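You operate a simulated robot arm through the tools that you are given. There is no shell and no other tool.

You run a simulated robot arm. Do the job below in one go: nothing can be reset, and whatever is moved stays where it is left.

JOB
Lay the pump engine up: tap shut, fuel line off, tank wiped.
Fine: shut the fuel tap first; line end on its peg; wipe the dust off with the blue bench rag and put the rag back. What is to be rubbed or washed off counts as gone when no trace of it is left.

The check looks at the end state, three seconds after you hand in, the way a careful person would. Anything else that was tipped, shoved, dropped, spilled or broken makes it a failure.

ROBOT AND FRAMES
A 6-joint arm with a two-finger gripper, fixed in place. Base frame: the origin is at the foot of the arm, x ahead of it, y to its left, z up. Units: m, rad, N and s.
It reaches about 1.298 m from its shoulder. Its first joint turns from -2.601 to 2.601 rad. Payload 1.57 kg.
Tool frame: the origin (TCP) lies between the finger pads and is the grasp point; the fingertips stand 0.021 m ahead of it; z points along the fingers, y is the line along which they close. The gripper opens to 0.07 m. The gripper's body begins 0.05 m behind the TCP.
Orientation is that of the tool frame in the base frame, as a unit quaternion [x, y, z, w]. With the fingers straight down and closing along the base's y, the tool's x points along the base's -x, its y along +y and its z along -z.

CONTROLS
- The arm moves only by the tool nudge_tool. Its argument "motion" is a list of rows, each a list of 3 entries, a list of its own where there are three numbers: the turn, a rotation vector about the tool's x, y, z in rad, then the shift along the tool's x, y, z in cm, then the closure in counts, from 0 (fully open) to 255 (shut). In form: [[[rx, ry, rz], [x, y, z], gripper], ...]. A call has 1 to 20 rows; each row is the pose to reach, as a shift and turn from the pose commanded when the call began, along the tool's axes at that moment. A row lasts 0.2 s, in which the tool goes at most 0.05 m and 0.15 rad; a call with a longer step from one row to the next is refused whole, and so is a gripper value outside its range. Where a pose cannot be reached the arm comes as near as it can. A force on the tool above 50 N (or 10 N above the force at the start of the call, whichever is more), or a blocked arm, ends the call early, and 0.2 s more pass. Each finger halts on what it meets, pressing with about 22 N; the grip force reading is that of the motor and also rises with nothing between the fingers. The clock runs only during rows and for 0.2 s after the last one: add rows that repeat a pose to give the fingers time. It gives the time, the measured TCP pose, the force on the tool (base axes), the opening and the grip force at its end, in the units of the frame above (readings bear some noise), with the torque about the TCP (base axes, N m) and any sound that the robot's microphone picked up, and new pictures: "pictures" is both (left out), scene, wrist or none.
- Cameras (640 x 400 px; columns grow to the right, rows downward): "scene" is fixed at [0.4015, 0.6506, 1.3133]; the picture's right is [-1.00, 0.03, 0.00], its down [0.01, 0.25, -0.97] and it looks along [-0.03, -0.97, -0.25] (base axes); focal length 317 px, centre (320, 200). "wrist" rides on the gripper at [0.079, 0.004, -0.081] in the tool frame; the picture's right is [-0.05, 1.00, 0.00], its down [-0.67, -0.04, -0.74] and it looks along [-0.74, -0.04, 0.67] (tool axes); focal length 256 px, centre (320, 200).
- move_column(by): slides the trunk up (or, below 0, down) by that many m; the arm rides with it, the base frame stays. It gives what a move gives, with no picture.
- point_at(camera, pixels): for up to 12 pixels [column, row] of the newest picture of that camera ("zoom" is the newest enlarged one), the place [x, y, z] in the base frame of the surface seen there, good to about 0.003 m. The clock stands still meanwhile.
- zoom(camera, box): a new picture of the part [left, top, right, bottom] of that camera's present view, enlarged. The clock stands still meanwhile.
- sign_off(): hands the job in; it is judged then, once.

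Leave the gripper open and the arm clear of the work at the hand-in unless told otherwise.

The tools are called after "Emit:" by a JSON object that holds its "op" and its "data". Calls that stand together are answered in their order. nudge_tool: Moves the arm, as the interface text tells. Its arguments: {"type":"object","properties":{"motion":{"type":"array","items":{"type":"array"}},"pictures":{"type":"string","enum":["both","scene","wrist","none"]}},"required":["motion"]} The other tools are called the same way: move_column (by) slides the trunk up or down; point_at (camera, pixels) gives the place of the surface under pixels of a picture; zoom (camera, box) takes an enlarged picture of a part of a camera's view; sign_off () hands the job in.

At the start:

```text
clock: 0.0
eef_pos: [0.3063, -0.6762, 1.1972]
tool_rot: [0.0, 1.0, -0.001, 0.0]
contact_force: [0.3, -0.1, 0.5]
moment: [-0.03, -0.02, 0.02]
finger_gap: 0.0703
grip_force: 0.0
trunk travel left (down, up): [-0.878, 0.092]
```

scene: 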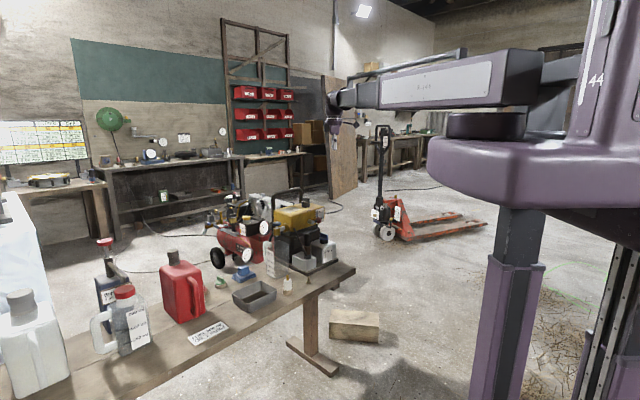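
wrist: 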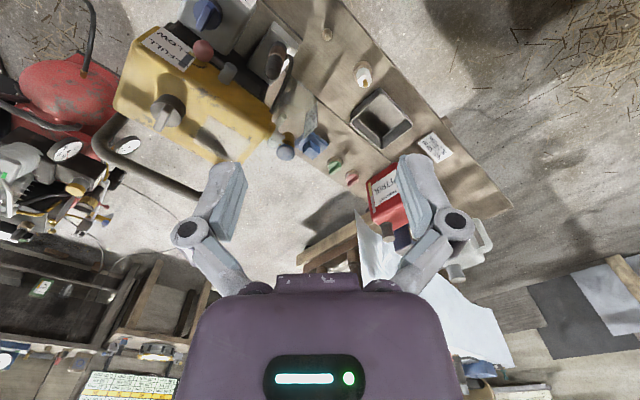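

I start by looking closer at the scene: the engine with the yellow tank is around pixel (300,230) in the scene view, and I enlarge it along with the wrist view.

Emit:
{"op": "zoom", "data": {"camera": "scene", "box": [200, 180, 360, 320]}}

Emit:
{"op": "zoom", "data": {"camera": "wrist", "box": [90, 0, 330, 200]}}

Emit:
{"op": "zoom", "data": {"camera": "wrist", "box": [250, 40, 490, 240]}}

Emit:
{"op": "zoom", "data": {"camera": "scene", "box": [0, 200, 240, 400]}}

```text
2.86 times, centred on (280, 250) of scene
```

zoom: 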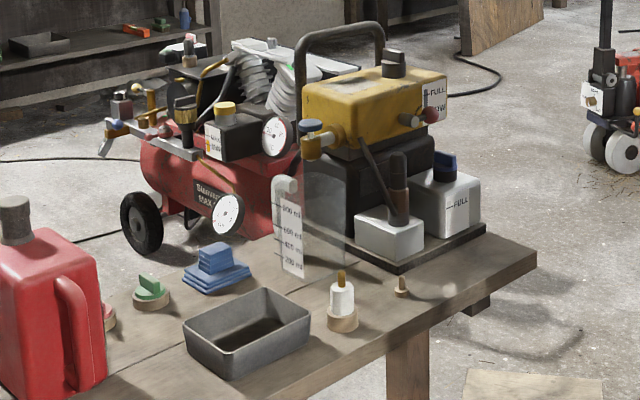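

```text
2.00 times, centred on (210, 100) of wrist
```

zoom: 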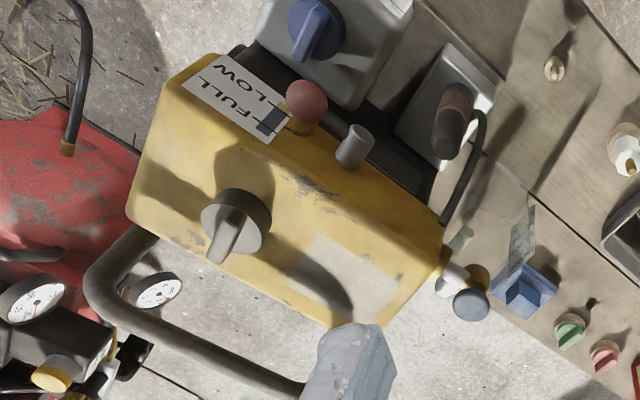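

```text
2.00 times, centred on (370, 140) of wrist
```

zoom: 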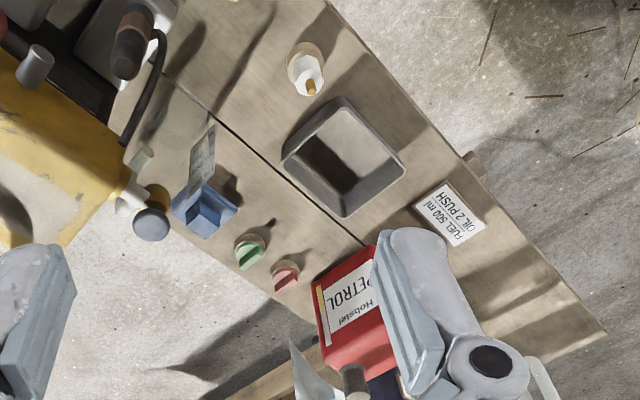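

```text
2.00 times, centred on (120, 300) of scene
```

zoom: 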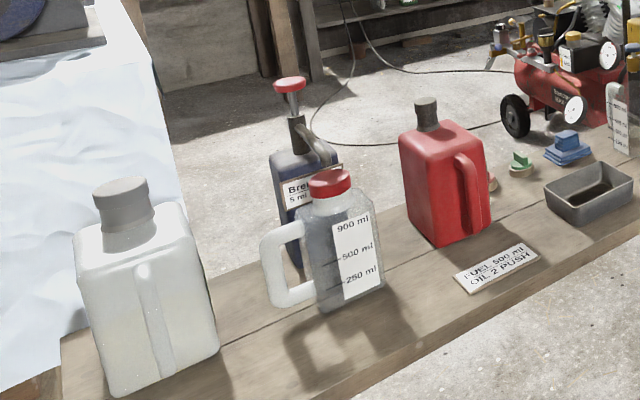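

I need finer detail: the tap, the hose, the peg and the rag, so I enlarge these parts further.

Emit:
{"op": "zoom", "data": {"camera": "scene", "box": [265, 185, 335, 229]}}

Emit:
{"op": "zoom", "data": {"camera": "scene", "box": [265, 225, 345, 275]}}

Emit:
{"op": "zoom", "data": {"camera": "scene", "box": [205, 255, 315, 323]}}

Emit:
{"op": "zoom", "data": {"camera": "wrist", "box": [220, 20, 340, 95]}}

Emit:
{"op": "zoom", "data": {"camera": "wrist", "box": [280, 80, 380, 180]}}

Emit:
{"op": "zoom", "data": {"camera": "wrist", "box": [130, 20, 290, 170]}}

```text
9.09 times, centred on (300, 207) of scene
```

zoom: 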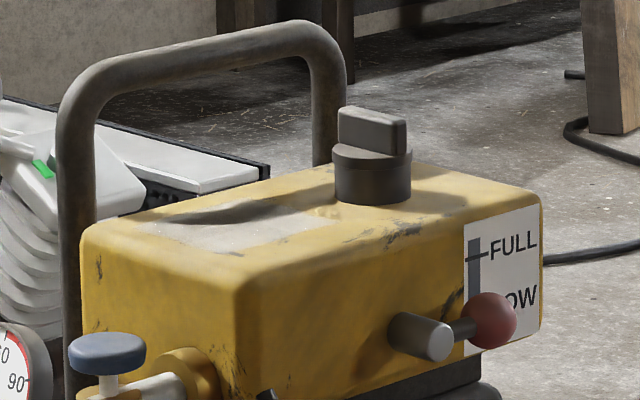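

```text
8.00 times, centred on (305, 250) of scene
```

zoom: 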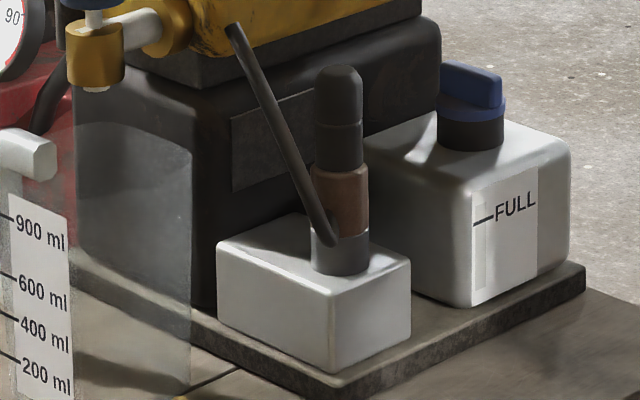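

```text
5.82 times, centred on (260, 289) of scene
```

zoom: 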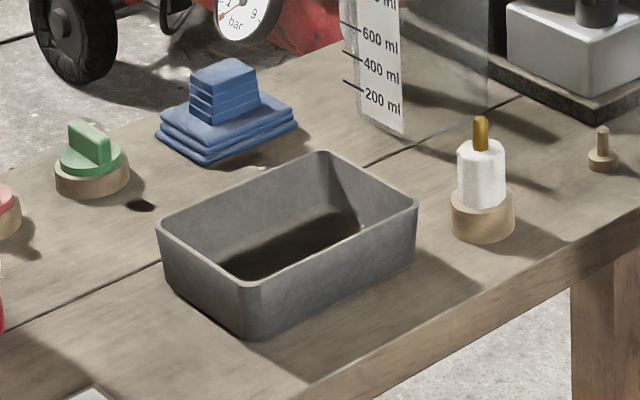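

```text
5.33 times, centred on (280, 58) of wrist
```

zoom: 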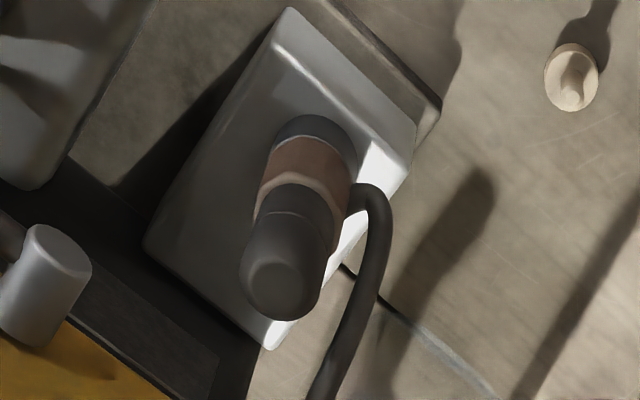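

```text
4.00 times, centred on (330, 130) of wrist
```

zoom: 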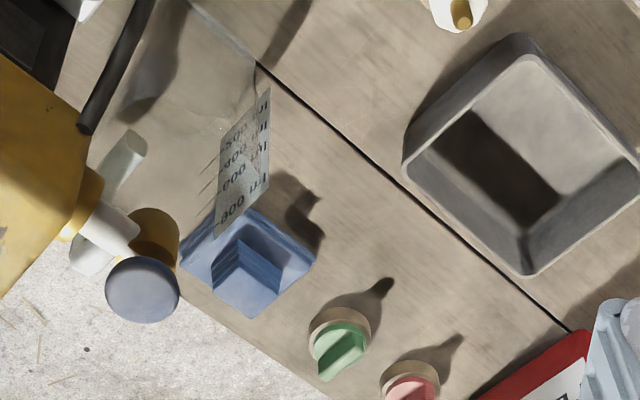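

```text
2.67 times, centred on (210, 95) of wrist
```

zoom: 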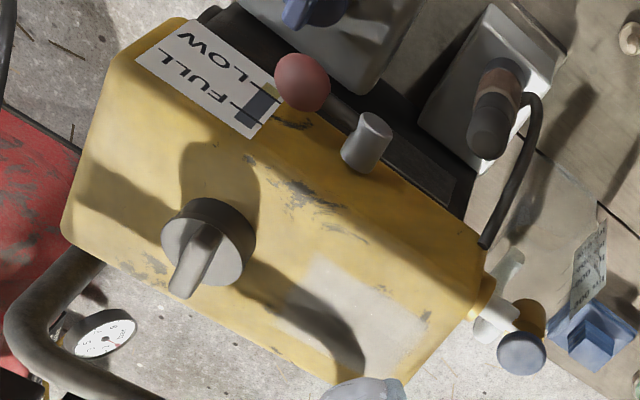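

I now measure positions of the key things: tap knobs, tank top, hose ends, pegs, rag, jar.

Emit:
{"op": "zoom", "data": {"camera": "scene", "box": [200, 180, 360, 320]}}

Emit:
{"op": "point_at", "data": {"camera": "scene", "pixels": [[277, 224], [319, 221], [311, 222], [305, 202], [276, 212], [323, 209], [296, 200], [307, 236], [306, 262], [294, 228], [307, 255], [307, 245]]}}

Emit:
{"op": "point_at", "data": {"camera": "scene", "pixels": [[308, 277], [308, 283], [287, 278], [287, 290], [243, 270], [243, 276], [235, 280], [256, 275], [264, 260], [271, 245], [221, 281], [255, 290]]}}

```text
2.86 times, centred on (280, 250) of scene
```

zoom: 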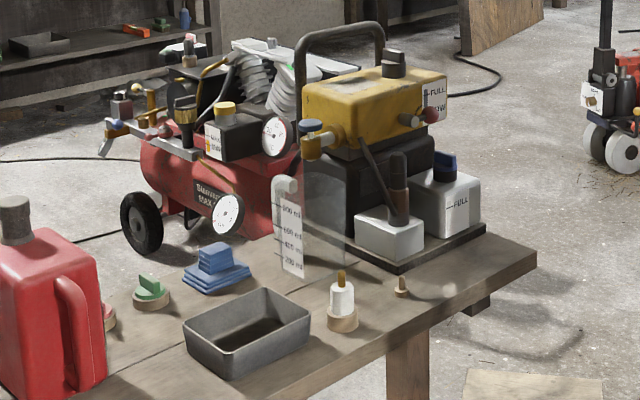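

```text
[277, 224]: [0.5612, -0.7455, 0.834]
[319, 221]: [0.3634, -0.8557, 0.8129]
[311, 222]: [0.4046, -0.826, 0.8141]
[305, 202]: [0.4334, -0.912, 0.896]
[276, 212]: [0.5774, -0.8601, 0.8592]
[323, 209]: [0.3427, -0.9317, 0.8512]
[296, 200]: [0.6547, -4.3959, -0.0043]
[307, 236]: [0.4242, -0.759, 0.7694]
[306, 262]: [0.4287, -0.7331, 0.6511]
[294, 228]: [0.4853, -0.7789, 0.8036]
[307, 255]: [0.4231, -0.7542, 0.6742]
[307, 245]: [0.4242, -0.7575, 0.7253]
```

```text
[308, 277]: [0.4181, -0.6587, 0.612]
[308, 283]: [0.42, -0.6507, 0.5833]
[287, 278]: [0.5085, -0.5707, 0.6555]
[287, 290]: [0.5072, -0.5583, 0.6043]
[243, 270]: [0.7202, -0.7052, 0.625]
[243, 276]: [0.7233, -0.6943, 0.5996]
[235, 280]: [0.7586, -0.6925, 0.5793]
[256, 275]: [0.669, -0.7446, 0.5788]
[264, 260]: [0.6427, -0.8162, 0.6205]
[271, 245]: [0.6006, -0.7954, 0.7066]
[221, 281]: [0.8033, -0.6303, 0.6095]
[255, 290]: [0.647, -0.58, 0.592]
```

The engine stands around x 0.35–0.6, y −0.75 to −0.95; there are two candidate controls on the tank: a blue round knob at (0.56,−0.75,0.83) and a red-ball lever at about (0.36,−0.86,0.81). I turn the wrist a quarter so its camera looks at the engine front and come a bit lower, staying clear of everything (tips at about z 0.98).

Emit:
{"op": "nudge_tool", "data": {"motion": [[[0, 0, 0.131], [-1.2, 1.05, 1.42], 0], [[0, 0, 0.262], [-2.4, 2.1, 2.83], 0], [[0, 0, 0.393], [-3.6, 3.15, 4.25], 0], [[0, 0, 0.524], [-4.8, 4.2, 5.67], 0], [[0, 0, 0.654], [-6.0, 5.25, 7.08], 0], [[0, 0, 0.785], [-7.2, 6.3, 8.5], 0], [[0, 0, 0.916], [-8.4, 7.35, 9.92], 0], [[0, 0, 1.047], [-9.6, 8.4, 11.33], 0], [[0, 0, 1.178], [-10.8, 9.45, 12.75], 0], [[0, 0, 1.309], [-12.0, 10.5, 14.17], 0], [[0, 0, 1.44], [-13.2, 11.55, 15.58], 0], [[0, 0, 1.571], [-14.4, 12.6, 17.0], 0]]}}

```text
clock: 2.6
eef_pos: [0.4528, -0.5525, 1.1969]
tool_rot: [0.708, 0.706, 0.0, 0.0]
contact_force: [0.1, -0.9, 0.7]
moment: [0.01, 0.06, 0.01]
finger_gap: 0.07
grip_force: 0.0
out of reach, approached as far as the arm can: row 1, 2, 3, 4, 5, 6, 7, 8, 9, 10, 11, 12
trunk travel left (down, up): [-0.878, 0.092]
```

scene: 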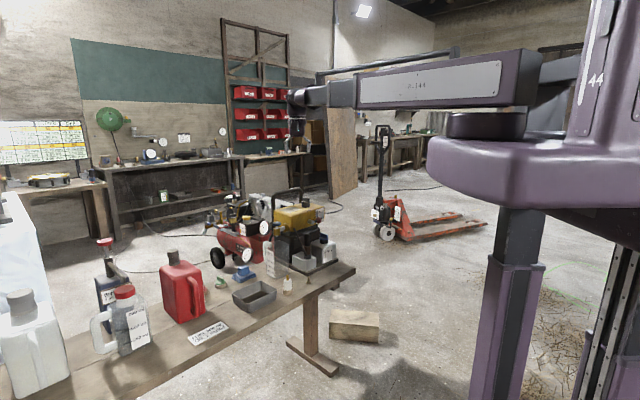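
wrist: 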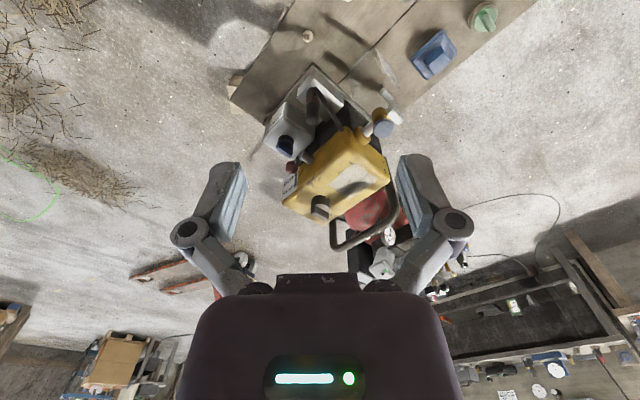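

The reading shows z stayed at 1.197 while x and y moved: the arm itself only moves level, so height must come from the trunk column. I lower the trunk by 0.17 m (below: free air, fingertips will end at about z 1.0) and see how the pose responds.

Emit:
{"op": "move_column", "data": {"by": -0.15}}

```text
clock: 4.3
eef_pos: [0.4527, -0.5535, 1.0468]
tool_rot: [0.707, 0.707, 0.0, 0.0]
contact_force: [0.1, -0.1, -0.1]
moment: [-0.03, -0.01, -0.02]
finger_gap: 0.0699
grip_force: 0.0
trunk travel left (down, up): [-0.728, 0.242]
```

The column brought the tool to z 1.047. I hold in place with one row to get a fresh wrist picture.

Emit:
{"op": "nudge_tool", "data": {"motion": [[[0, 0, 0], [0, 0, 0], 0]]}}

Emit:
{"op": "zoom", "data": {"camera": "wrist", "box": [230, 50, 430, 250]}}

Emit:
{"op": "zoom", "data": {"camera": "wrist", "box": [230, 0, 480, 156]}}

```text
clock: 4.8
eef_pos: [0.4515, -0.552, 1.0483]
tool_rot: [0.707, 0.708, 0.0, 0.0]
contact_force: [0.1, 0.5, 0.4]
moment: [-0.02, 0.05, 0.01]
finger_gap: 0.07
grip_force: 0.1
trunk travel left (down, up): [-0.728, 0.242]
```

scene: 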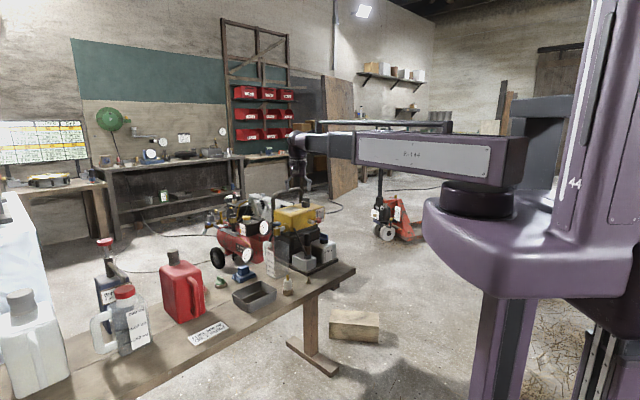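
wrist: 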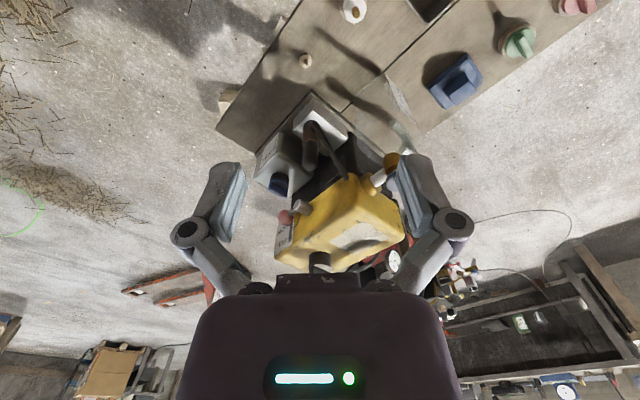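

```text
2.00 times, centred on (330, 150) of wrist
```

zoom: 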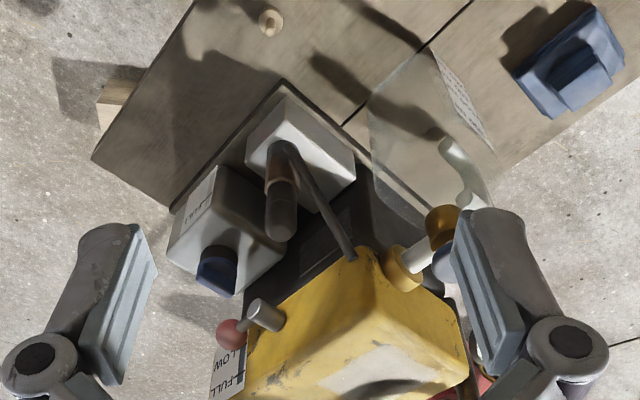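

```text
2.56 times, centred on (355, 78) of wrist
```

zoom: 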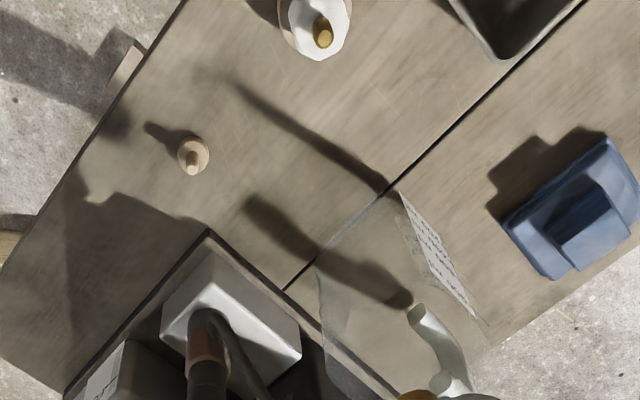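

I want a closer front view of the tank's two controls. I lower the trunk 0.08 m, then shift 8 cm toward the engine (still in front of and above it) for a picture.

Emit:
{"op": "move_column", "data": {"by": -0.08}}

Emit:
{"op": "nudge_tool", "data": {"motion": [[[0, 0, 0], [-4, 0, 0], 0], [[0, 0, 0], [-7, 0, 0], 0], [[0, 0, 0], [-7, 0, 0], 0]], "pictures": "wrist"}}

Emit:
{"op": "zoom", "data": {"camera": "wrist", "box": [230, 60, 430, 260]}}

```text
clock: 5.9
eef_pos: [0.4527, -0.5519, 0.9673]
tool_rot: [0.707, 0.707, 0.001, 0.0]
contact_force: [0.1, -0.5, 0.2]
moment: [0.01, -0.04, -0.01]
finger_gap: 0.07
grip_force: 0.1
trunk travel left (down, up): [-0.648, 0.322]
```

```text
clock: 6.7
eef_pos: [0.4517, -0.6217, 0.9663]
tool_rot: [0.707, 0.707, -0.001, 0.0]
contact_force: [-0.8, 1.0, 0.2]
moment: [0.02, -0.03, 0.02]
finger_gap: 0.0702
grip_force: 0.0
trunk travel left (down, up): [-0.648, 0.322]
```

wrist: 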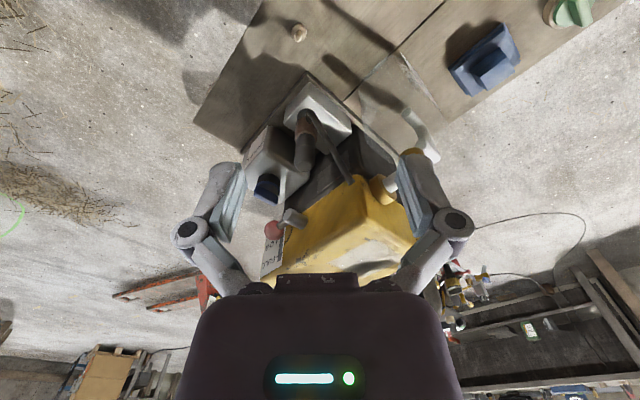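

```text
2.00 times, centred on (330, 160) of wrist
```

zoom: 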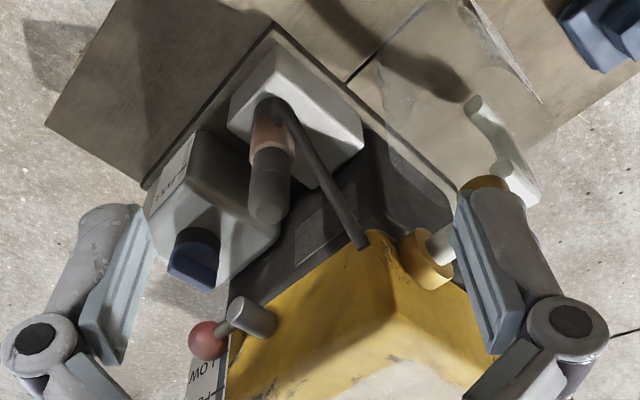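

The zoom renders crisp detail, so I look much closer at both tank controls and at the line end from the scene camera and the wrist camera.

Emit:
{"op": "zoom", "data": {"camera": "scene", "box": [302, 212, 334, 232]}}

Emit:
{"op": "zoom", "data": {"camera": "scene", "box": [266, 216, 298, 236]}}

Emit:
{"op": "zoom", "data": {"camera": "scene", "box": [288, 226, 328, 272]}}

Emit:
{"op": "zoom", "data": {"camera": "wrist", "box": [280, 100, 370, 190]}}

Emit:
{"op": "zoom", "data": {"camera": "wrist", "box": [255, 190, 345, 280]}}

Emit:
{"op": "zoom", "data": {"camera": "wrist", "box": [360, 80, 460, 200]}}

```text
16.00 times, centred on (318, 222) of scene
```

zoom: 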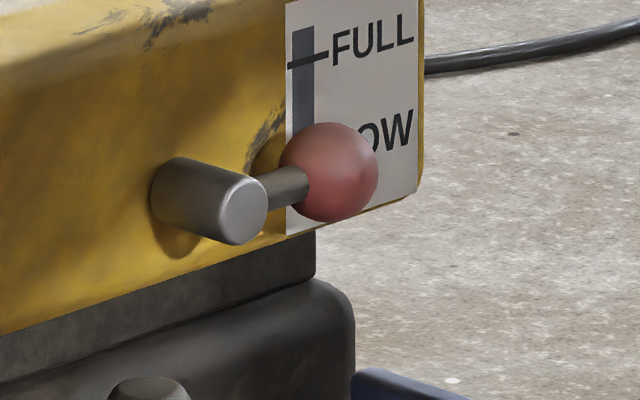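

```text
16.00 times, centred on (282, 226) of scene
```

zoom: 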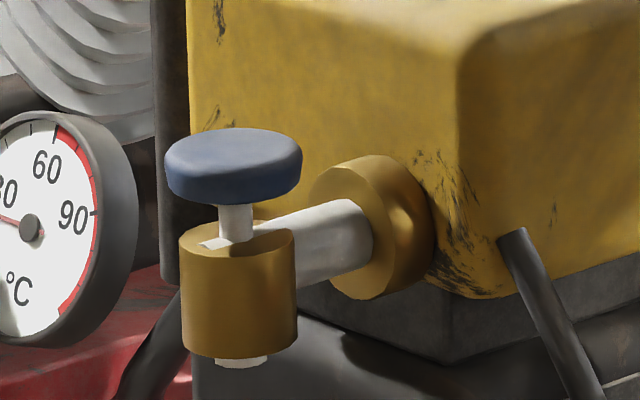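

```text
8.70 times, centred on (308, 249) of scene
```

zoom: 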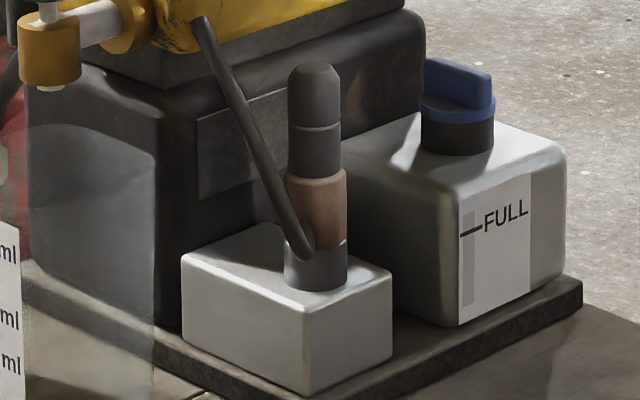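

```text
4.44 times, centred on (325, 145) of wrist
```

zoom: 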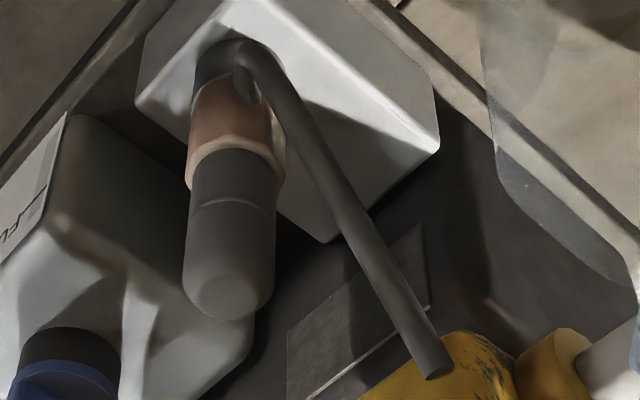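

```text
4.44 times, centred on (300, 235) of wrist
```

zoom: 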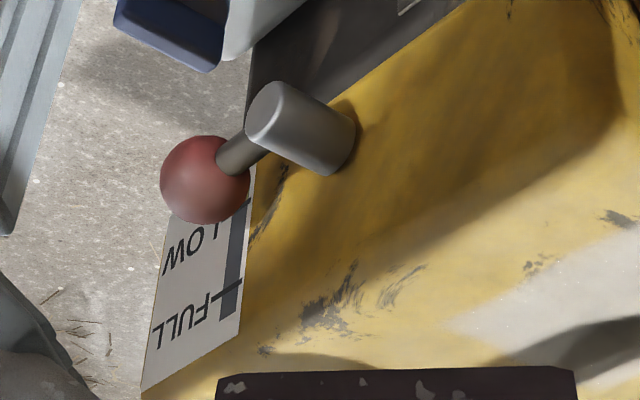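

```text
3.33 times, centred on (410, 140) of wrist
```

zoom: 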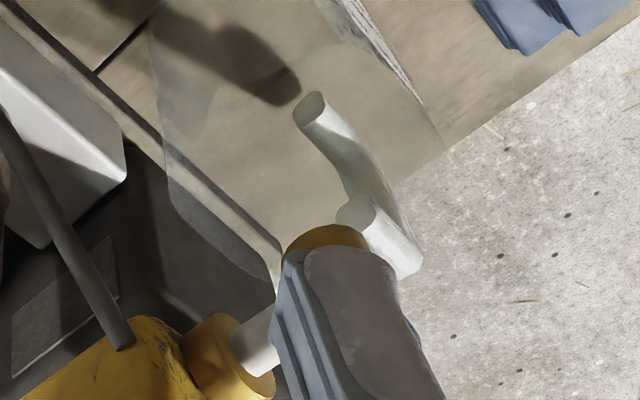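

The red-ball lever sits on a grey stub on the tank's front face; the blue wheel belongs to a spout standing over the clear graduated jug (a draw-off), and the black line runs from the tank front down to a coupling on the white box. I measure the tank faces, lever, and line end now.

Emit:
{"op": "zoom", "data": {"camera": "scene", "box": [265, 185, 345, 235]}}

Emit:
{"op": "point_at", "data": {"camera": "zoom", "pixels": [[235, 320], [300, 300], [400, 260], [420, 320], [398, 317], [365, 285], [445, 272], [445, 300], [425, 278], [490, 200], [415, 180], [250, 250]]}}

Emit:
{"op": "point_at", "data": {"camera": "zoom", "pixels": [[90, 230], [200, 215], [270, 195], [220, 240], [420, 165], [330, 160], [320, 110], [290, 125], [90, 110], [280, 40], [70, 250], [110, 250]]}}

```text
8.00 times, centred on (305, 210) of scene
```

zoom: 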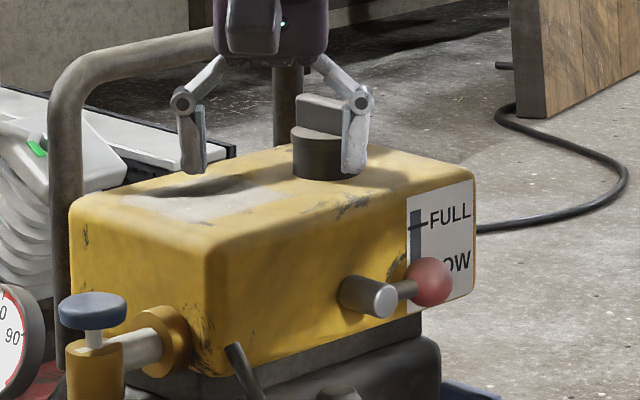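

```text
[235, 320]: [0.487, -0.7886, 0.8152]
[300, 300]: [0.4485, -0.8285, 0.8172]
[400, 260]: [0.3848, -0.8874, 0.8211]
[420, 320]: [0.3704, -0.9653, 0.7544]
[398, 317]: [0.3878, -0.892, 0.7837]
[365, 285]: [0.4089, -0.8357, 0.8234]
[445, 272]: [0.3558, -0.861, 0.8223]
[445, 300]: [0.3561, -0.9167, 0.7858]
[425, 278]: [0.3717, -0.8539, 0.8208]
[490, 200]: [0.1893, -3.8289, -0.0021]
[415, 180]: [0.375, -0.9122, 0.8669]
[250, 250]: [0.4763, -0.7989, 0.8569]
```

```text
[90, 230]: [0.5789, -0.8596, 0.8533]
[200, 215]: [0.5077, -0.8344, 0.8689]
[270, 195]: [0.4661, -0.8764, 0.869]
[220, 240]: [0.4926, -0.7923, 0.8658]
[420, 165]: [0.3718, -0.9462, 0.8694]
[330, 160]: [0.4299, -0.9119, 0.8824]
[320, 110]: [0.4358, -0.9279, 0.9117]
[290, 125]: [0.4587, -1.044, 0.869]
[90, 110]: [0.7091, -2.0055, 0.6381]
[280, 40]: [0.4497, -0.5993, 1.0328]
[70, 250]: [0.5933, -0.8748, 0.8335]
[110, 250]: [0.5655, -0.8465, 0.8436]
```

The tank front face lies at 45° to the base axes, its outward normal about (−0.7, 0.7), i.e. it faces the robot; the ball is near (0.367,−0.868,0.815). I enlarge the lever in the wrist view and measure the stub and ball more exactly.

Emit:
{"op": "zoom", "data": {"camera": "wrist", "box": [255, 190, 345, 280]}}

Emit:
{"op": "point_at", "data": {"camera": "zoom", "pixels": [[262, 112], [285, 100], [255, 130], [310, 130], [330, 150], [345, 120], [205, 180], [190, 150], [240, 200], [170, 185], [210, 215], [238, 152]]}}

Emit:
{"op": "point_at", "data": {"camera": "zoom", "pixels": [[400, 100], [450, 200], [300, 250], [350, 300], [500, 350], [560, 300], [620, 270], [200, 260], [275, 95], [255, 112], [300, 165], [325, 100]]}}

```text
4.44 times, centred on (300, 235) of wrist
```

zoom: 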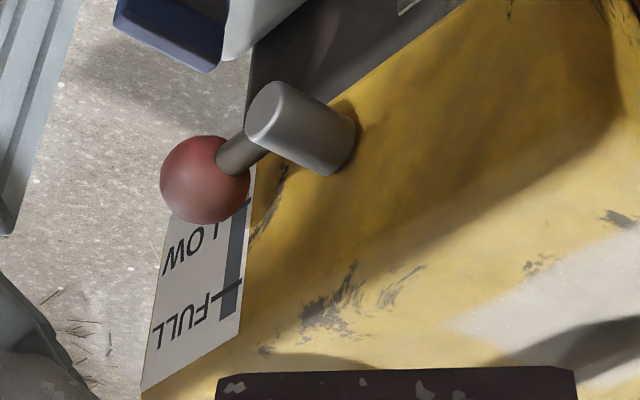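

```text
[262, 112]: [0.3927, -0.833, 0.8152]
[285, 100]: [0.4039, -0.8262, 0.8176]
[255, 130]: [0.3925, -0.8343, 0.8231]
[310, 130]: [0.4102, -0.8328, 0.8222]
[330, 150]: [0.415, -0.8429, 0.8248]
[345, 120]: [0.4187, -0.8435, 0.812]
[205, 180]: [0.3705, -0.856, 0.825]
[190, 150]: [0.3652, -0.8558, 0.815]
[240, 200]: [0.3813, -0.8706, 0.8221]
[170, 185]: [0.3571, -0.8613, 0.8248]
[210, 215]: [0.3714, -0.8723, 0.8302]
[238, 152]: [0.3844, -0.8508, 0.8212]
```

```text
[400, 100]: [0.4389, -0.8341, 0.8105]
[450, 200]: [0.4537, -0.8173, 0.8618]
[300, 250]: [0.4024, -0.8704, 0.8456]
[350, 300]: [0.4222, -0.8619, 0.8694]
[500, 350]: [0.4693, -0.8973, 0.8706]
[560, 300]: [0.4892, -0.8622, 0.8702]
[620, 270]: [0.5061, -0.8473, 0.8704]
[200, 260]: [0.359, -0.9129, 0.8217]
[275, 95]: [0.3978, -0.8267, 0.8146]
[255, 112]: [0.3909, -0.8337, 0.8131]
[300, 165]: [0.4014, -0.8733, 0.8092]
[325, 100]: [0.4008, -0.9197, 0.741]
```

The stub end is at about 3.6 cm off the tank face, axis height z≈0.815; the ball sits 4.4 cm to the side, lever level. To turn it I'd like the fingers horizontal, coaxial with the stub, so I test whether the wrist can tilt: first I raise the trunk and back off, then tilt a little about the tool's y axis in free air.

Emit:
{"op": "move_column", "data": {"by": 0.08}}

Emit:
{"op": "nudge_tool", "data": {"motion": [[[0, 0, -0.131], [2, 0, 0], 0], [[0, 0, -0.262], [4, 0, 0], 0], [[0, 0, -0.393], [6, -2, 0], 0], [[0, 0, -0.524], [8, -5, 0], 0], [[0, 0, -0.654], [9, -8, 0], 0], [[0, 0, -0.785], [10, -10, 0], 0], [[0, 0, -0.785], [10, -10, 0], 0]], "pictures": "none"}}

Emit:
{"op": "nudge_tool", "data": {"motion": [[[0, -0.14, 0], [0, 0, 0], 0], [[0, -0.28, 0], [0, 0, 0], 0], [[0, -0.28, 0], [0, 0, 0], 0]], "pictures": "scene"}}

```text
clock: 7.9
eef_pos: [0.4531, -0.6212, 1.0463]
tool_rot: [0.707, 0.707, 0.0, 0.0]
contact_force: [0.5, 0.9, 0.9]
moment: [0.0, 0.02, -0.02]
finger_gap: 0.0702
grip_force: 0.1
trunk travel left (down, up): [-0.728, 0.242]
```

```text
clock: 9.5
eef_pos: [0.3526, -0.523, 1.0465]
tool_rot: [0.382, 0.924, 0.0, 0.001]
contact_force: [0.8, -0.5, 0.1]
moment: [-0.02, -0.01, -0.02]
finger_gap: 0.0702
grip_force: 0.1
trunk travel left (down, up): [-0.728, 0.242]
```

```text
clock: 10.3
eef_pos: [0.3527, -0.5225, 1.0539]
tool_rot: [0.38, 0.915, -0.054, 0.129]
contact_force: [-0.2, -0.9, -0.3]
moment: [-0.01, 0.01, -0.03]
finger_gap: 0.0698
grip_force: 0.0
out of reach, approached as far as the arm can: row 2, 3
trunk travel left (down, up): [-0.728, 0.242]
```

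scene: 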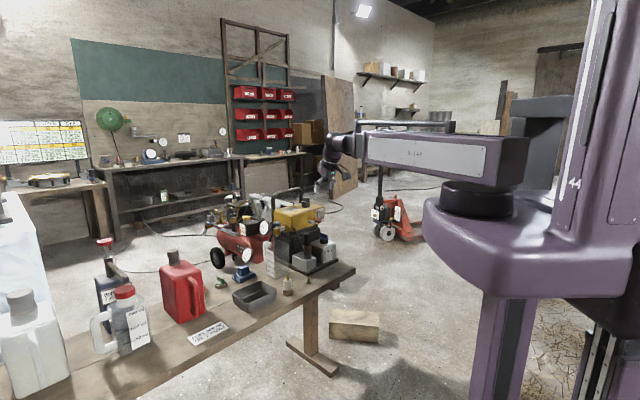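

The wrist can tilt (0.28 rad reached; the TCP rose 7 mm, so the wrist centre is about 0.19 m behind the TCP). Before going horizontal I check what stands in front of and below the lever: the oil box with the blue cap and the white box.

Emit:
{"op": "zoom", "data": {"camera": "scene", "box": [285, 215, 345, 275]}}

Emit:
{"op": "point_at", "data": {"camera": "scene", "pixels": [[324, 234], [328, 237], [320, 236], [324, 238], [315, 243], [333, 245], [323, 247], [322, 258], [297, 257], [311, 258], [304, 264], [303, 271]]}}

Emit:
{"op": "point_at", "data": {"camera": "scene", "pixels": [[355, 269], [340, 278], [320, 290], [305, 300], [240, 338], [330, 270], [306, 234], [306, 240], [305, 249], [302, 254], [310, 255], [307, 258]]}}

```text
6.67 times, centred on (315, 245) of scene
```

zoom: 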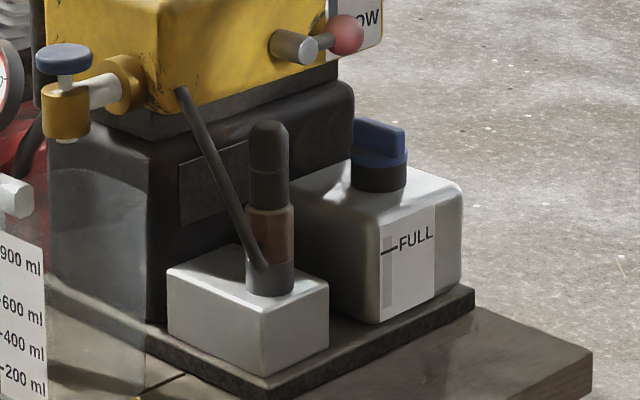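

```text
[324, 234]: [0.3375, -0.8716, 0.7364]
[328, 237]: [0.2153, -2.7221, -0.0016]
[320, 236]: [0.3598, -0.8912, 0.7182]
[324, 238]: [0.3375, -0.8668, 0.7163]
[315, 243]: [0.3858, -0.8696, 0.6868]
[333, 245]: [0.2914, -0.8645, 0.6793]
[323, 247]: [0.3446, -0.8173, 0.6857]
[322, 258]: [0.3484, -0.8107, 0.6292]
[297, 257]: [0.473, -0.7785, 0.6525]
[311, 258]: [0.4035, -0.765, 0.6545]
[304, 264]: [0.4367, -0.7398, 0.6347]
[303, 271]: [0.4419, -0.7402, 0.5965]
```

```text
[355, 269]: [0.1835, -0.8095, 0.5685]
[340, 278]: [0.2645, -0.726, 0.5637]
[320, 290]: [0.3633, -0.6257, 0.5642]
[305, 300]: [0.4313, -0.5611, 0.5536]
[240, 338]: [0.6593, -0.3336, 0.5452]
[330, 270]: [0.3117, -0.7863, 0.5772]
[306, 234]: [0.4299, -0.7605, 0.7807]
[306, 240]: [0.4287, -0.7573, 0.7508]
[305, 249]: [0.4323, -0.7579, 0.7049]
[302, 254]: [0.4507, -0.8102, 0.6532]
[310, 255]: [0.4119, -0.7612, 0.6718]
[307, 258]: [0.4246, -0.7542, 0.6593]
```

Everything below is low enough: blue cap top z≈0.745 at 7 cm to the side, white and oil boxes below 0.69, bench at about 0.575. I now swing the tool horizontal (pointing at the tank front, about 10 cm short of the lever plane), keeping the wrist centre level so every row is reachable.

Emit:
{"op": "nudge_tool", "data": {"motion": [[[0, -0.129, 0], [-1.2, -1.89, -0.52], 0], [[0, -0.258, 0], [-2.48, -3.78, -1.31], 0], [[0, -0.387, 0], [-3.83, -5.67, -2.37], 0], [[0, -0.516, 0], [-5.25, -7.56, -3.66], 0], [[0, -0.645, 0], [-6.74, -9.45, -5.16], 0], [[0, -0.775, 0], [-8.27, -11.34, -6.86], 0], [[0, -0.904, 0], [-9.87, -13.23, -8.71], 0], [[0, -1.033, 0], [-11.48, -15.12, -10.66], 0], [[0, -1.162, 0], [-13.11, -17.01, -12.69], 0], [[0, -1.291, 0], [-14.76, -18.9, -14.76], 0], [[0, -1.291, 0], [-14.76, -18.9, -14.76], 0]]}}

```text
clock: 12.7
eef_pos: [0.2889, -0.7276, 1.2347]
tool_rot: [0.27, 0.652, -0.271, 0.655]
contact_force: [0.1, 0.5, 0.7]
moment: [0.0, -0.02, -0.02]
finger_gap: 0.0697
grip_force: 0.0
out of reach, approached as far as the arm can: row 7, 8, 10, 11
trunk travel left (down, up): [-0.728, 0.242]
```

scene: 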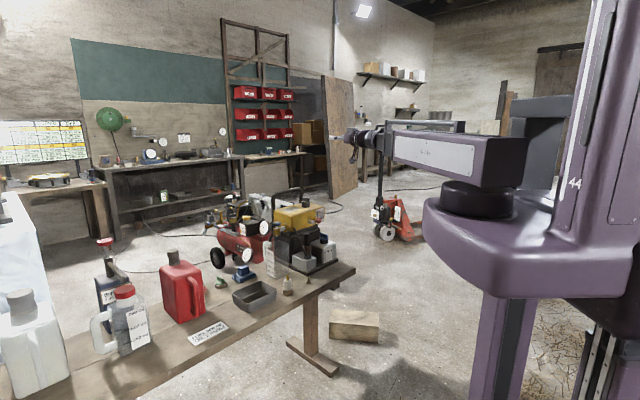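
wrist: 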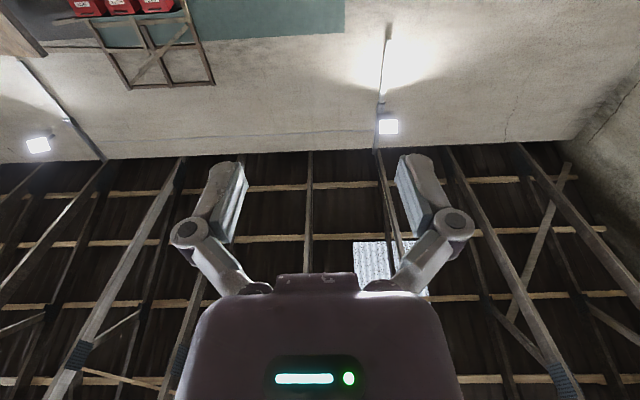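

The tool is now horizontal at z 1.235, pointing straight at the tank front. Path below is free (nothing above z 0.66 at this distance from the tank), so I lower the trunk 0.40 m in two steps and look.

Emit:
{"op": "move_column", "data": {"by": -0.25}}

Emit:
{"op": "move_column", "data": {"by": -0.15}}

Emit:
{"op": "nudge_tool", "data": {"motion": [[[0, 0, 0], [0, 0, 0], 0]]}}

```text
clock: 15.3
eef_pos: [0.2891, -0.727, 0.9829]
tool_rot: [0.27, 0.653, -0.271, 0.654]
contact_force: [-0.8, -0.8, 1.1]
moment: [-0.02, 0.0, -0.01]
finger_gap: 0.0698
grip_force: 0.1
trunk travel left (down, up): [-0.478, 0.492]
```

```text
clock: 17.0
eef_pos: [0.2909, -0.7268, 0.8328]
tool_rot: [0.27, 0.653, -0.271, 0.654]
contact_force: [-0.1, 0.9, -0.8]
moment: [-0.03, 0.0, 0.01]
finger_gap: 0.07
grip_force: 0.0
trunk travel left (down, up): [-0.328, 0.642]
```

```text
clock: 17.4
eef_pos: [0.2888, -0.727, 0.833]
tool_rot: [0.271, 0.652, -0.271, 0.654]
contact_force: [0.0, 0.1, 0.0]
moment: [-0.01, 0.03, 0.01]
finger_gap: 0.0697
grip_force: 0.1
trunk travel left (down, up): [-0.328, 0.642]
```

scene: 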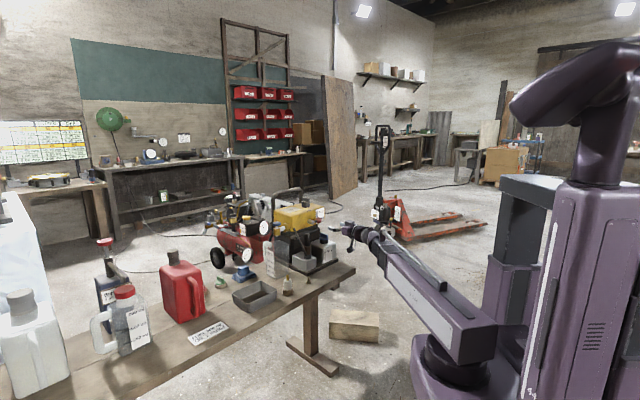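
wrist: 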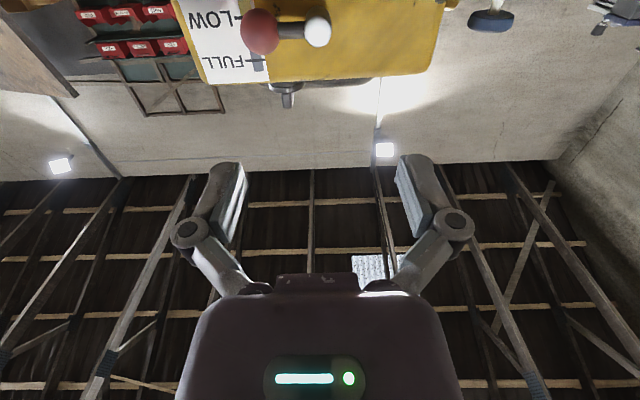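

Now the wrist camera looks at the tank front: ball at about (260,32), stub end at (318,32). I measure both from here, and zoom to see the lever.

Emit:
{"op": "zoom", "data": {"camera": "wrist", "box": [230, 0, 360, 81]}}

Emit:
{"op": "point_at", "data": {"camera": "wrist", "pixels": [[318, 32], [310, 32], [326, 32], [318, 22], [318, 42], [260, 32], [248, 32], [272, 32], [260, 20], [260, 46], [290, 32], [350, 40]]}}

```text
4.92 times, centred on (295, 40) of wrist
```

zoom: 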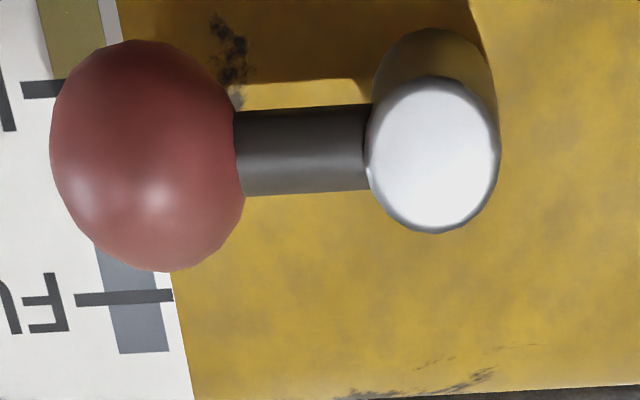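

```text
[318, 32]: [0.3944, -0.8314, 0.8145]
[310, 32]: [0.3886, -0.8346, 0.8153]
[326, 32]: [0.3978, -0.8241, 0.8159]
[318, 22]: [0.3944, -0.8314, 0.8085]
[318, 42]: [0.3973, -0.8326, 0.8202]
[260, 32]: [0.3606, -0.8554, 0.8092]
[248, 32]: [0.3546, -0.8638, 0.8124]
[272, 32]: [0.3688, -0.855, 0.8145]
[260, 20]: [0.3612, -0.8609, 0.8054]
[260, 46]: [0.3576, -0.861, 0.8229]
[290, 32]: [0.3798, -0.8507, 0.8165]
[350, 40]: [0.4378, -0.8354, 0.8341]
```

Stub centre measures (0.394,−0.831,0.814), lever level, TCP is coaxial within a millimetre sideways but 19 mm too high. I lower 19 mm, narrow the fingers to about 5 cm and roll −0.70 rad so that one finger will come in above the lever arm and the other on the free side.

Emit:
{"op": "move_column", "data": {"by": -0.019}}

Emit:
{"op": "nudge_tool", "data": {"motion": [[[0, 0, -0.14], [0, 0, 0], 73], [[0, 0, -0.28], [0, 0, 0], 73], [[0, 0, -0.42], [0, 0, 0], 73], [[0, 0, -0.56], [0, 0, 0], 73], [[0, 0, -0.7], [0, 0, 0], 73], [[0, 0, -0.7], [0, 0, 0], 73]]}}

```text
clock: 18.1
eef_pos: [0.2892, -0.7281, 0.8144]
tool_rot: [0.27, 0.653, -0.271, 0.654]
contact_force: [-0.2, 0.2, 0.2]
moment: [-0.01, 0.0, 0.0]
finger_gap: 0.0701
grip_force: 0.0
trunk travel left (down, up): [-0.309, 0.661]
```

```text
clock: 19.5
eef_pos: [0.2899, -0.7268, 0.8139]
tool_rot: [0.029, 0.706, -0.479, 0.521]
contact_force: [0.3, 0.5, 0.4]
moment: [0.01, 0.02, -0.02]
finger_gap: 0.0501
grip_force: 0.0
trunk travel left (down, up): [-0.309, 0.661]
```

scene: 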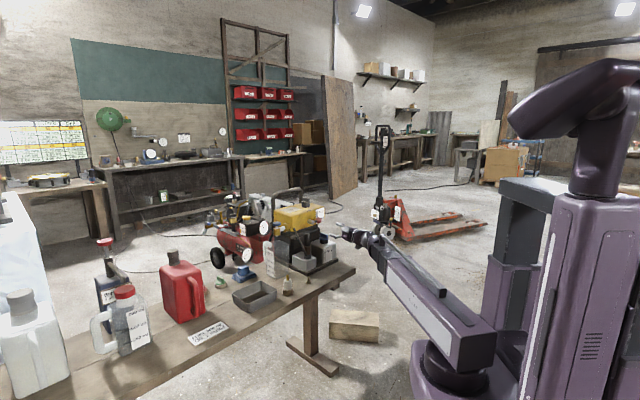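
wrist: 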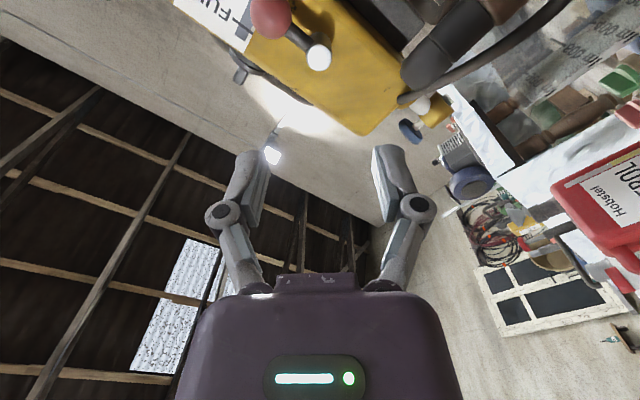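

The left finger (−y side) now lies above the lever line and the ball is on its lower side, as planned. I advance 10 cm straight along the fingers, checking before the last 4 cm.

Emit:
{"op": "nudge_tool", "data": {"motion": [[[0, 0, 0], [0, 0, 4], 73], [[0, 0, 0], [0, 0, 8], 73], [[0, 0, 0], [0, 0, 10], 73], [[0, 0, 0], [0, 0, 10], 73]]}}

Emit:
{"op": "zoom", "data": {"camera": "scene", "box": [285, 200, 365, 250]}}

```text
clock: 20.5
eef_pos: [0.362, -0.7982, 0.815]
tool_rot: [0.03, 0.706, -0.479, 0.521]
contact_force: [-0.4, -0.2, 0.1]
moment: [0.02, 0.01, -0.01]
finger_gap: 0.0499
grip_force: 0.0
trunk travel left (down, up): [-0.309, 0.661]
```

scene: 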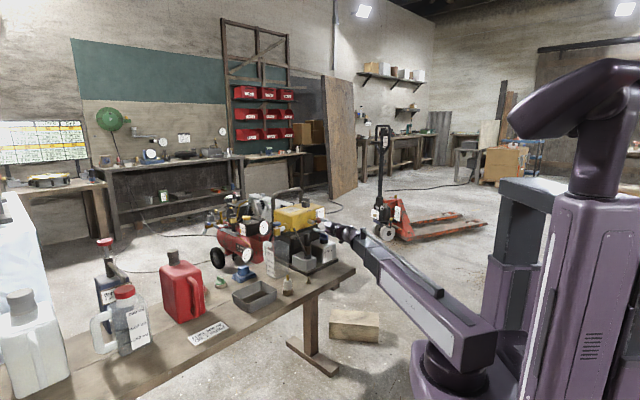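
wrist: 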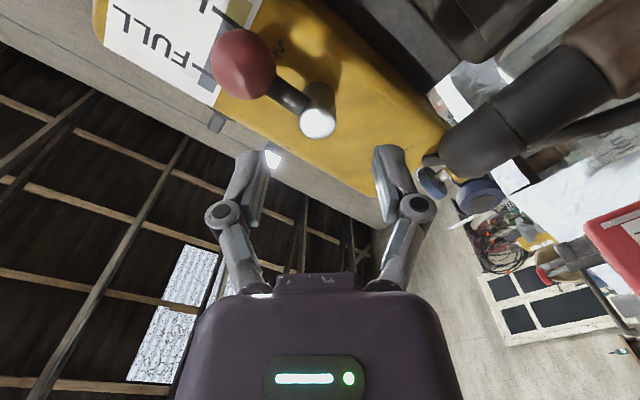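

```text
8.00 times, centred on (325, 225) of scene
```

zoom: 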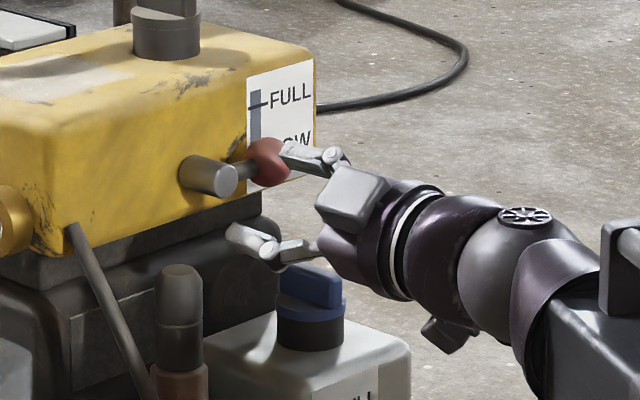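

The approach is lined up: one finger just above the ball, the other between stub and the line end's top with about 1.5 cm clearance. I advance the last 4.2 cm so the tips sit beside the ball, about 2 cm off the tank face.

Emit:
{"op": "nudge_tool", "data": {"motion": [[[0, 0, 0], [0, 0, 1.5], 73], [[0, 0, 0], [0, 0, 3.0], 73], [[0, 0, 0], [0, 0, 4.2], 73], [[0, 0, 0], [0, 0, 4.2], 73]]}}

Emit:
{"op": "zoom", "data": {"camera": "scene", "box": [285, 200, 365, 250]}}

```text
clock: 21.5
eef_pos: [0.391, -0.8284, 0.8146]
tool_rot: [0.032, 0.705, -0.48, 0.521]
contact_force: [0.5, 0.2, -0.1]
moment: [0.01, 0.01, 0.0]
finger_gap: 0.05
grip_force: 0.0
trunk travel left (down, up): [-0.309, 0.661]
```

scene: 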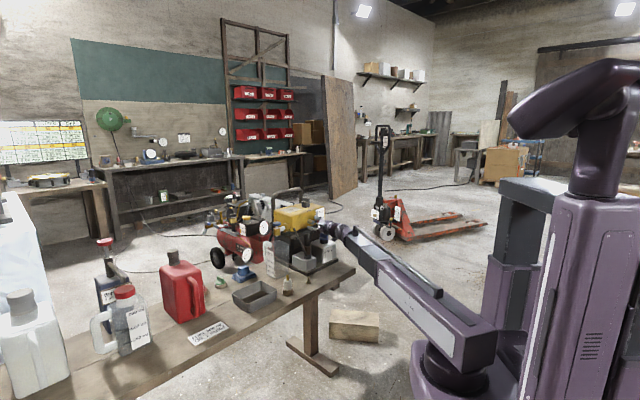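
wrist: 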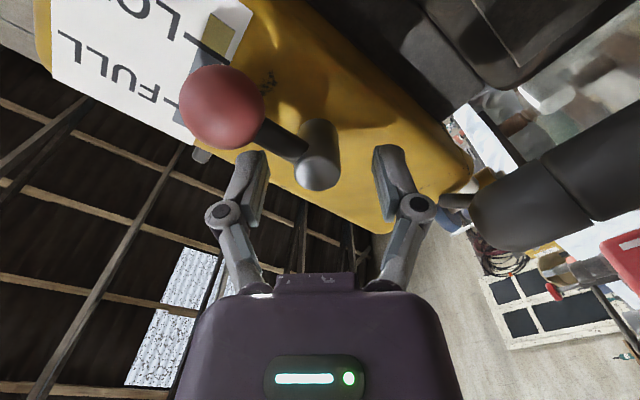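

```text
8.00 times, centred on (325, 225) of scene
```

zoom: 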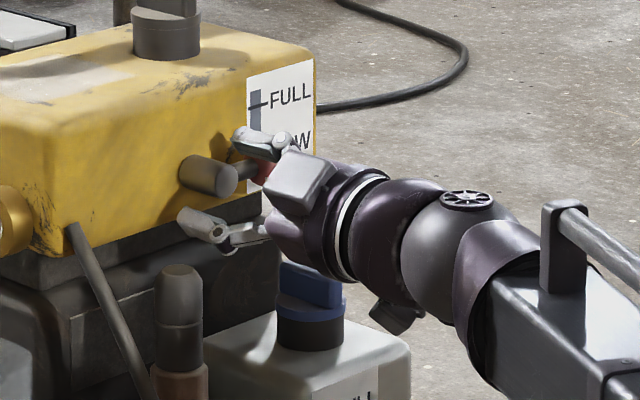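

Everything is in place, force near zero. Now I roll by +0.35 rad in small rows: the upper finger should come down onto the lever; I watch the torque and pictures for whether the lever follows.

Emit:
{"op": "nudge_tool", "data": {"motion": [[[0, 0, 0.07], [0, 0, 0], 73], [[0, 0, 0.14], [0, 0, 0], 73], [[0, 0, 0.21], [0, 0, 0], 73], [[0, 0, 0.28], [0, 0, 0], 73], [[0, 0, 0.35], [0, 0, 0], 73]]}}

Emit:
{"op": "zoom", "data": {"camera": "scene", "box": [285, 200, 365, 250]}}

```text
clock: 22.7
eef_pos: [0.3905, -0.8238, 0.8191]
tool_rot: [0.151, 0.688, -0.381, 0.598]
contact_force: [13.4, 0.0, 46.8]
moment: [-1.5, 0.69, 0.45]
finger_gap: 0.0513
grip_force: 0.9
trunk travel left (down, up): [-0.309, 0.661]
```

scene: 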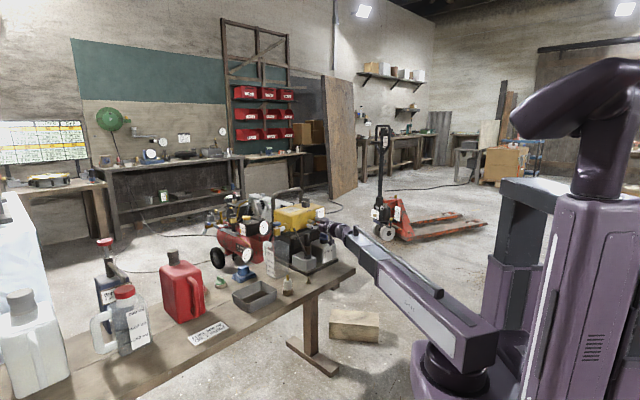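
wrist: 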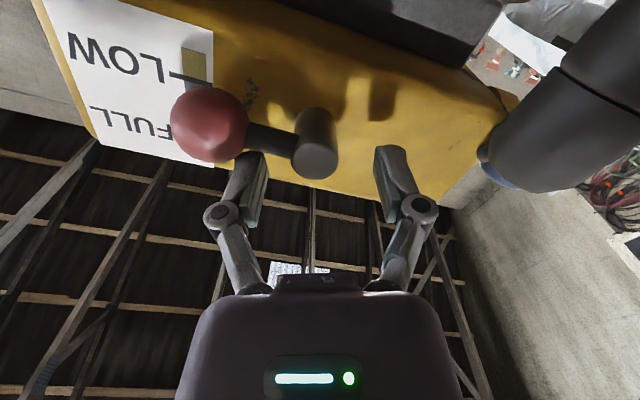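

```text
8.00 times, centred on (325, 225) of scene
```

zoom: 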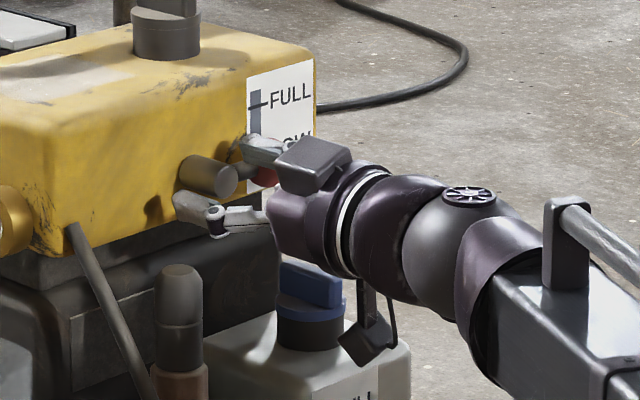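

The lever did not move downward: force rose to 47 N and the tool was pushed up 5 mm, so downward is its stop (or it's not the way). I roll back to unload and check forces.

Emit:
{"op": "nudge_tool", "data": {"motion": [[[0, 0, -0.1], [0, 0, 0], 73], [[0, 0, -0.2], [0, 0, 0], 73], [[0, 0, -0.3], [0, 0, 0], 73], [[0, 0, -0.35], [0, 0, 0], 73], [[0, 0, -0.35], [0, 0, 0], 73]], "pictures": "wrist"}}

```text
clock: 23.9
eef_pos: [0.3909, -0.8279, 0.8145]
tool_rot: [0.03, 0.706, -0.48, 0.52]
contact_force: [1.0, -0.6, 0.0]
moment: [0.01, -0.03, -0.02]
finger_gap: 0.0499
grip_force: 0.0
trunk travel left (down, up): [-0.309, 0.661]
```

wrist: 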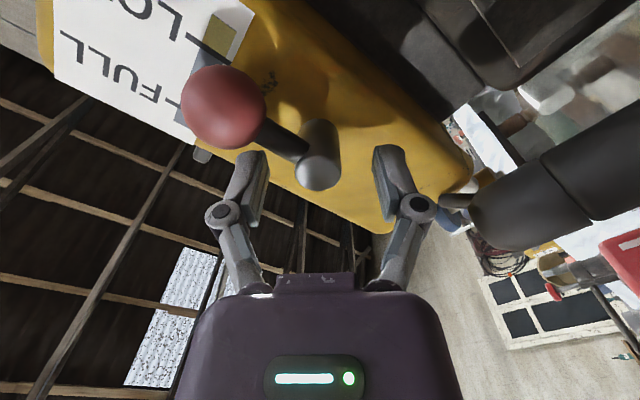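

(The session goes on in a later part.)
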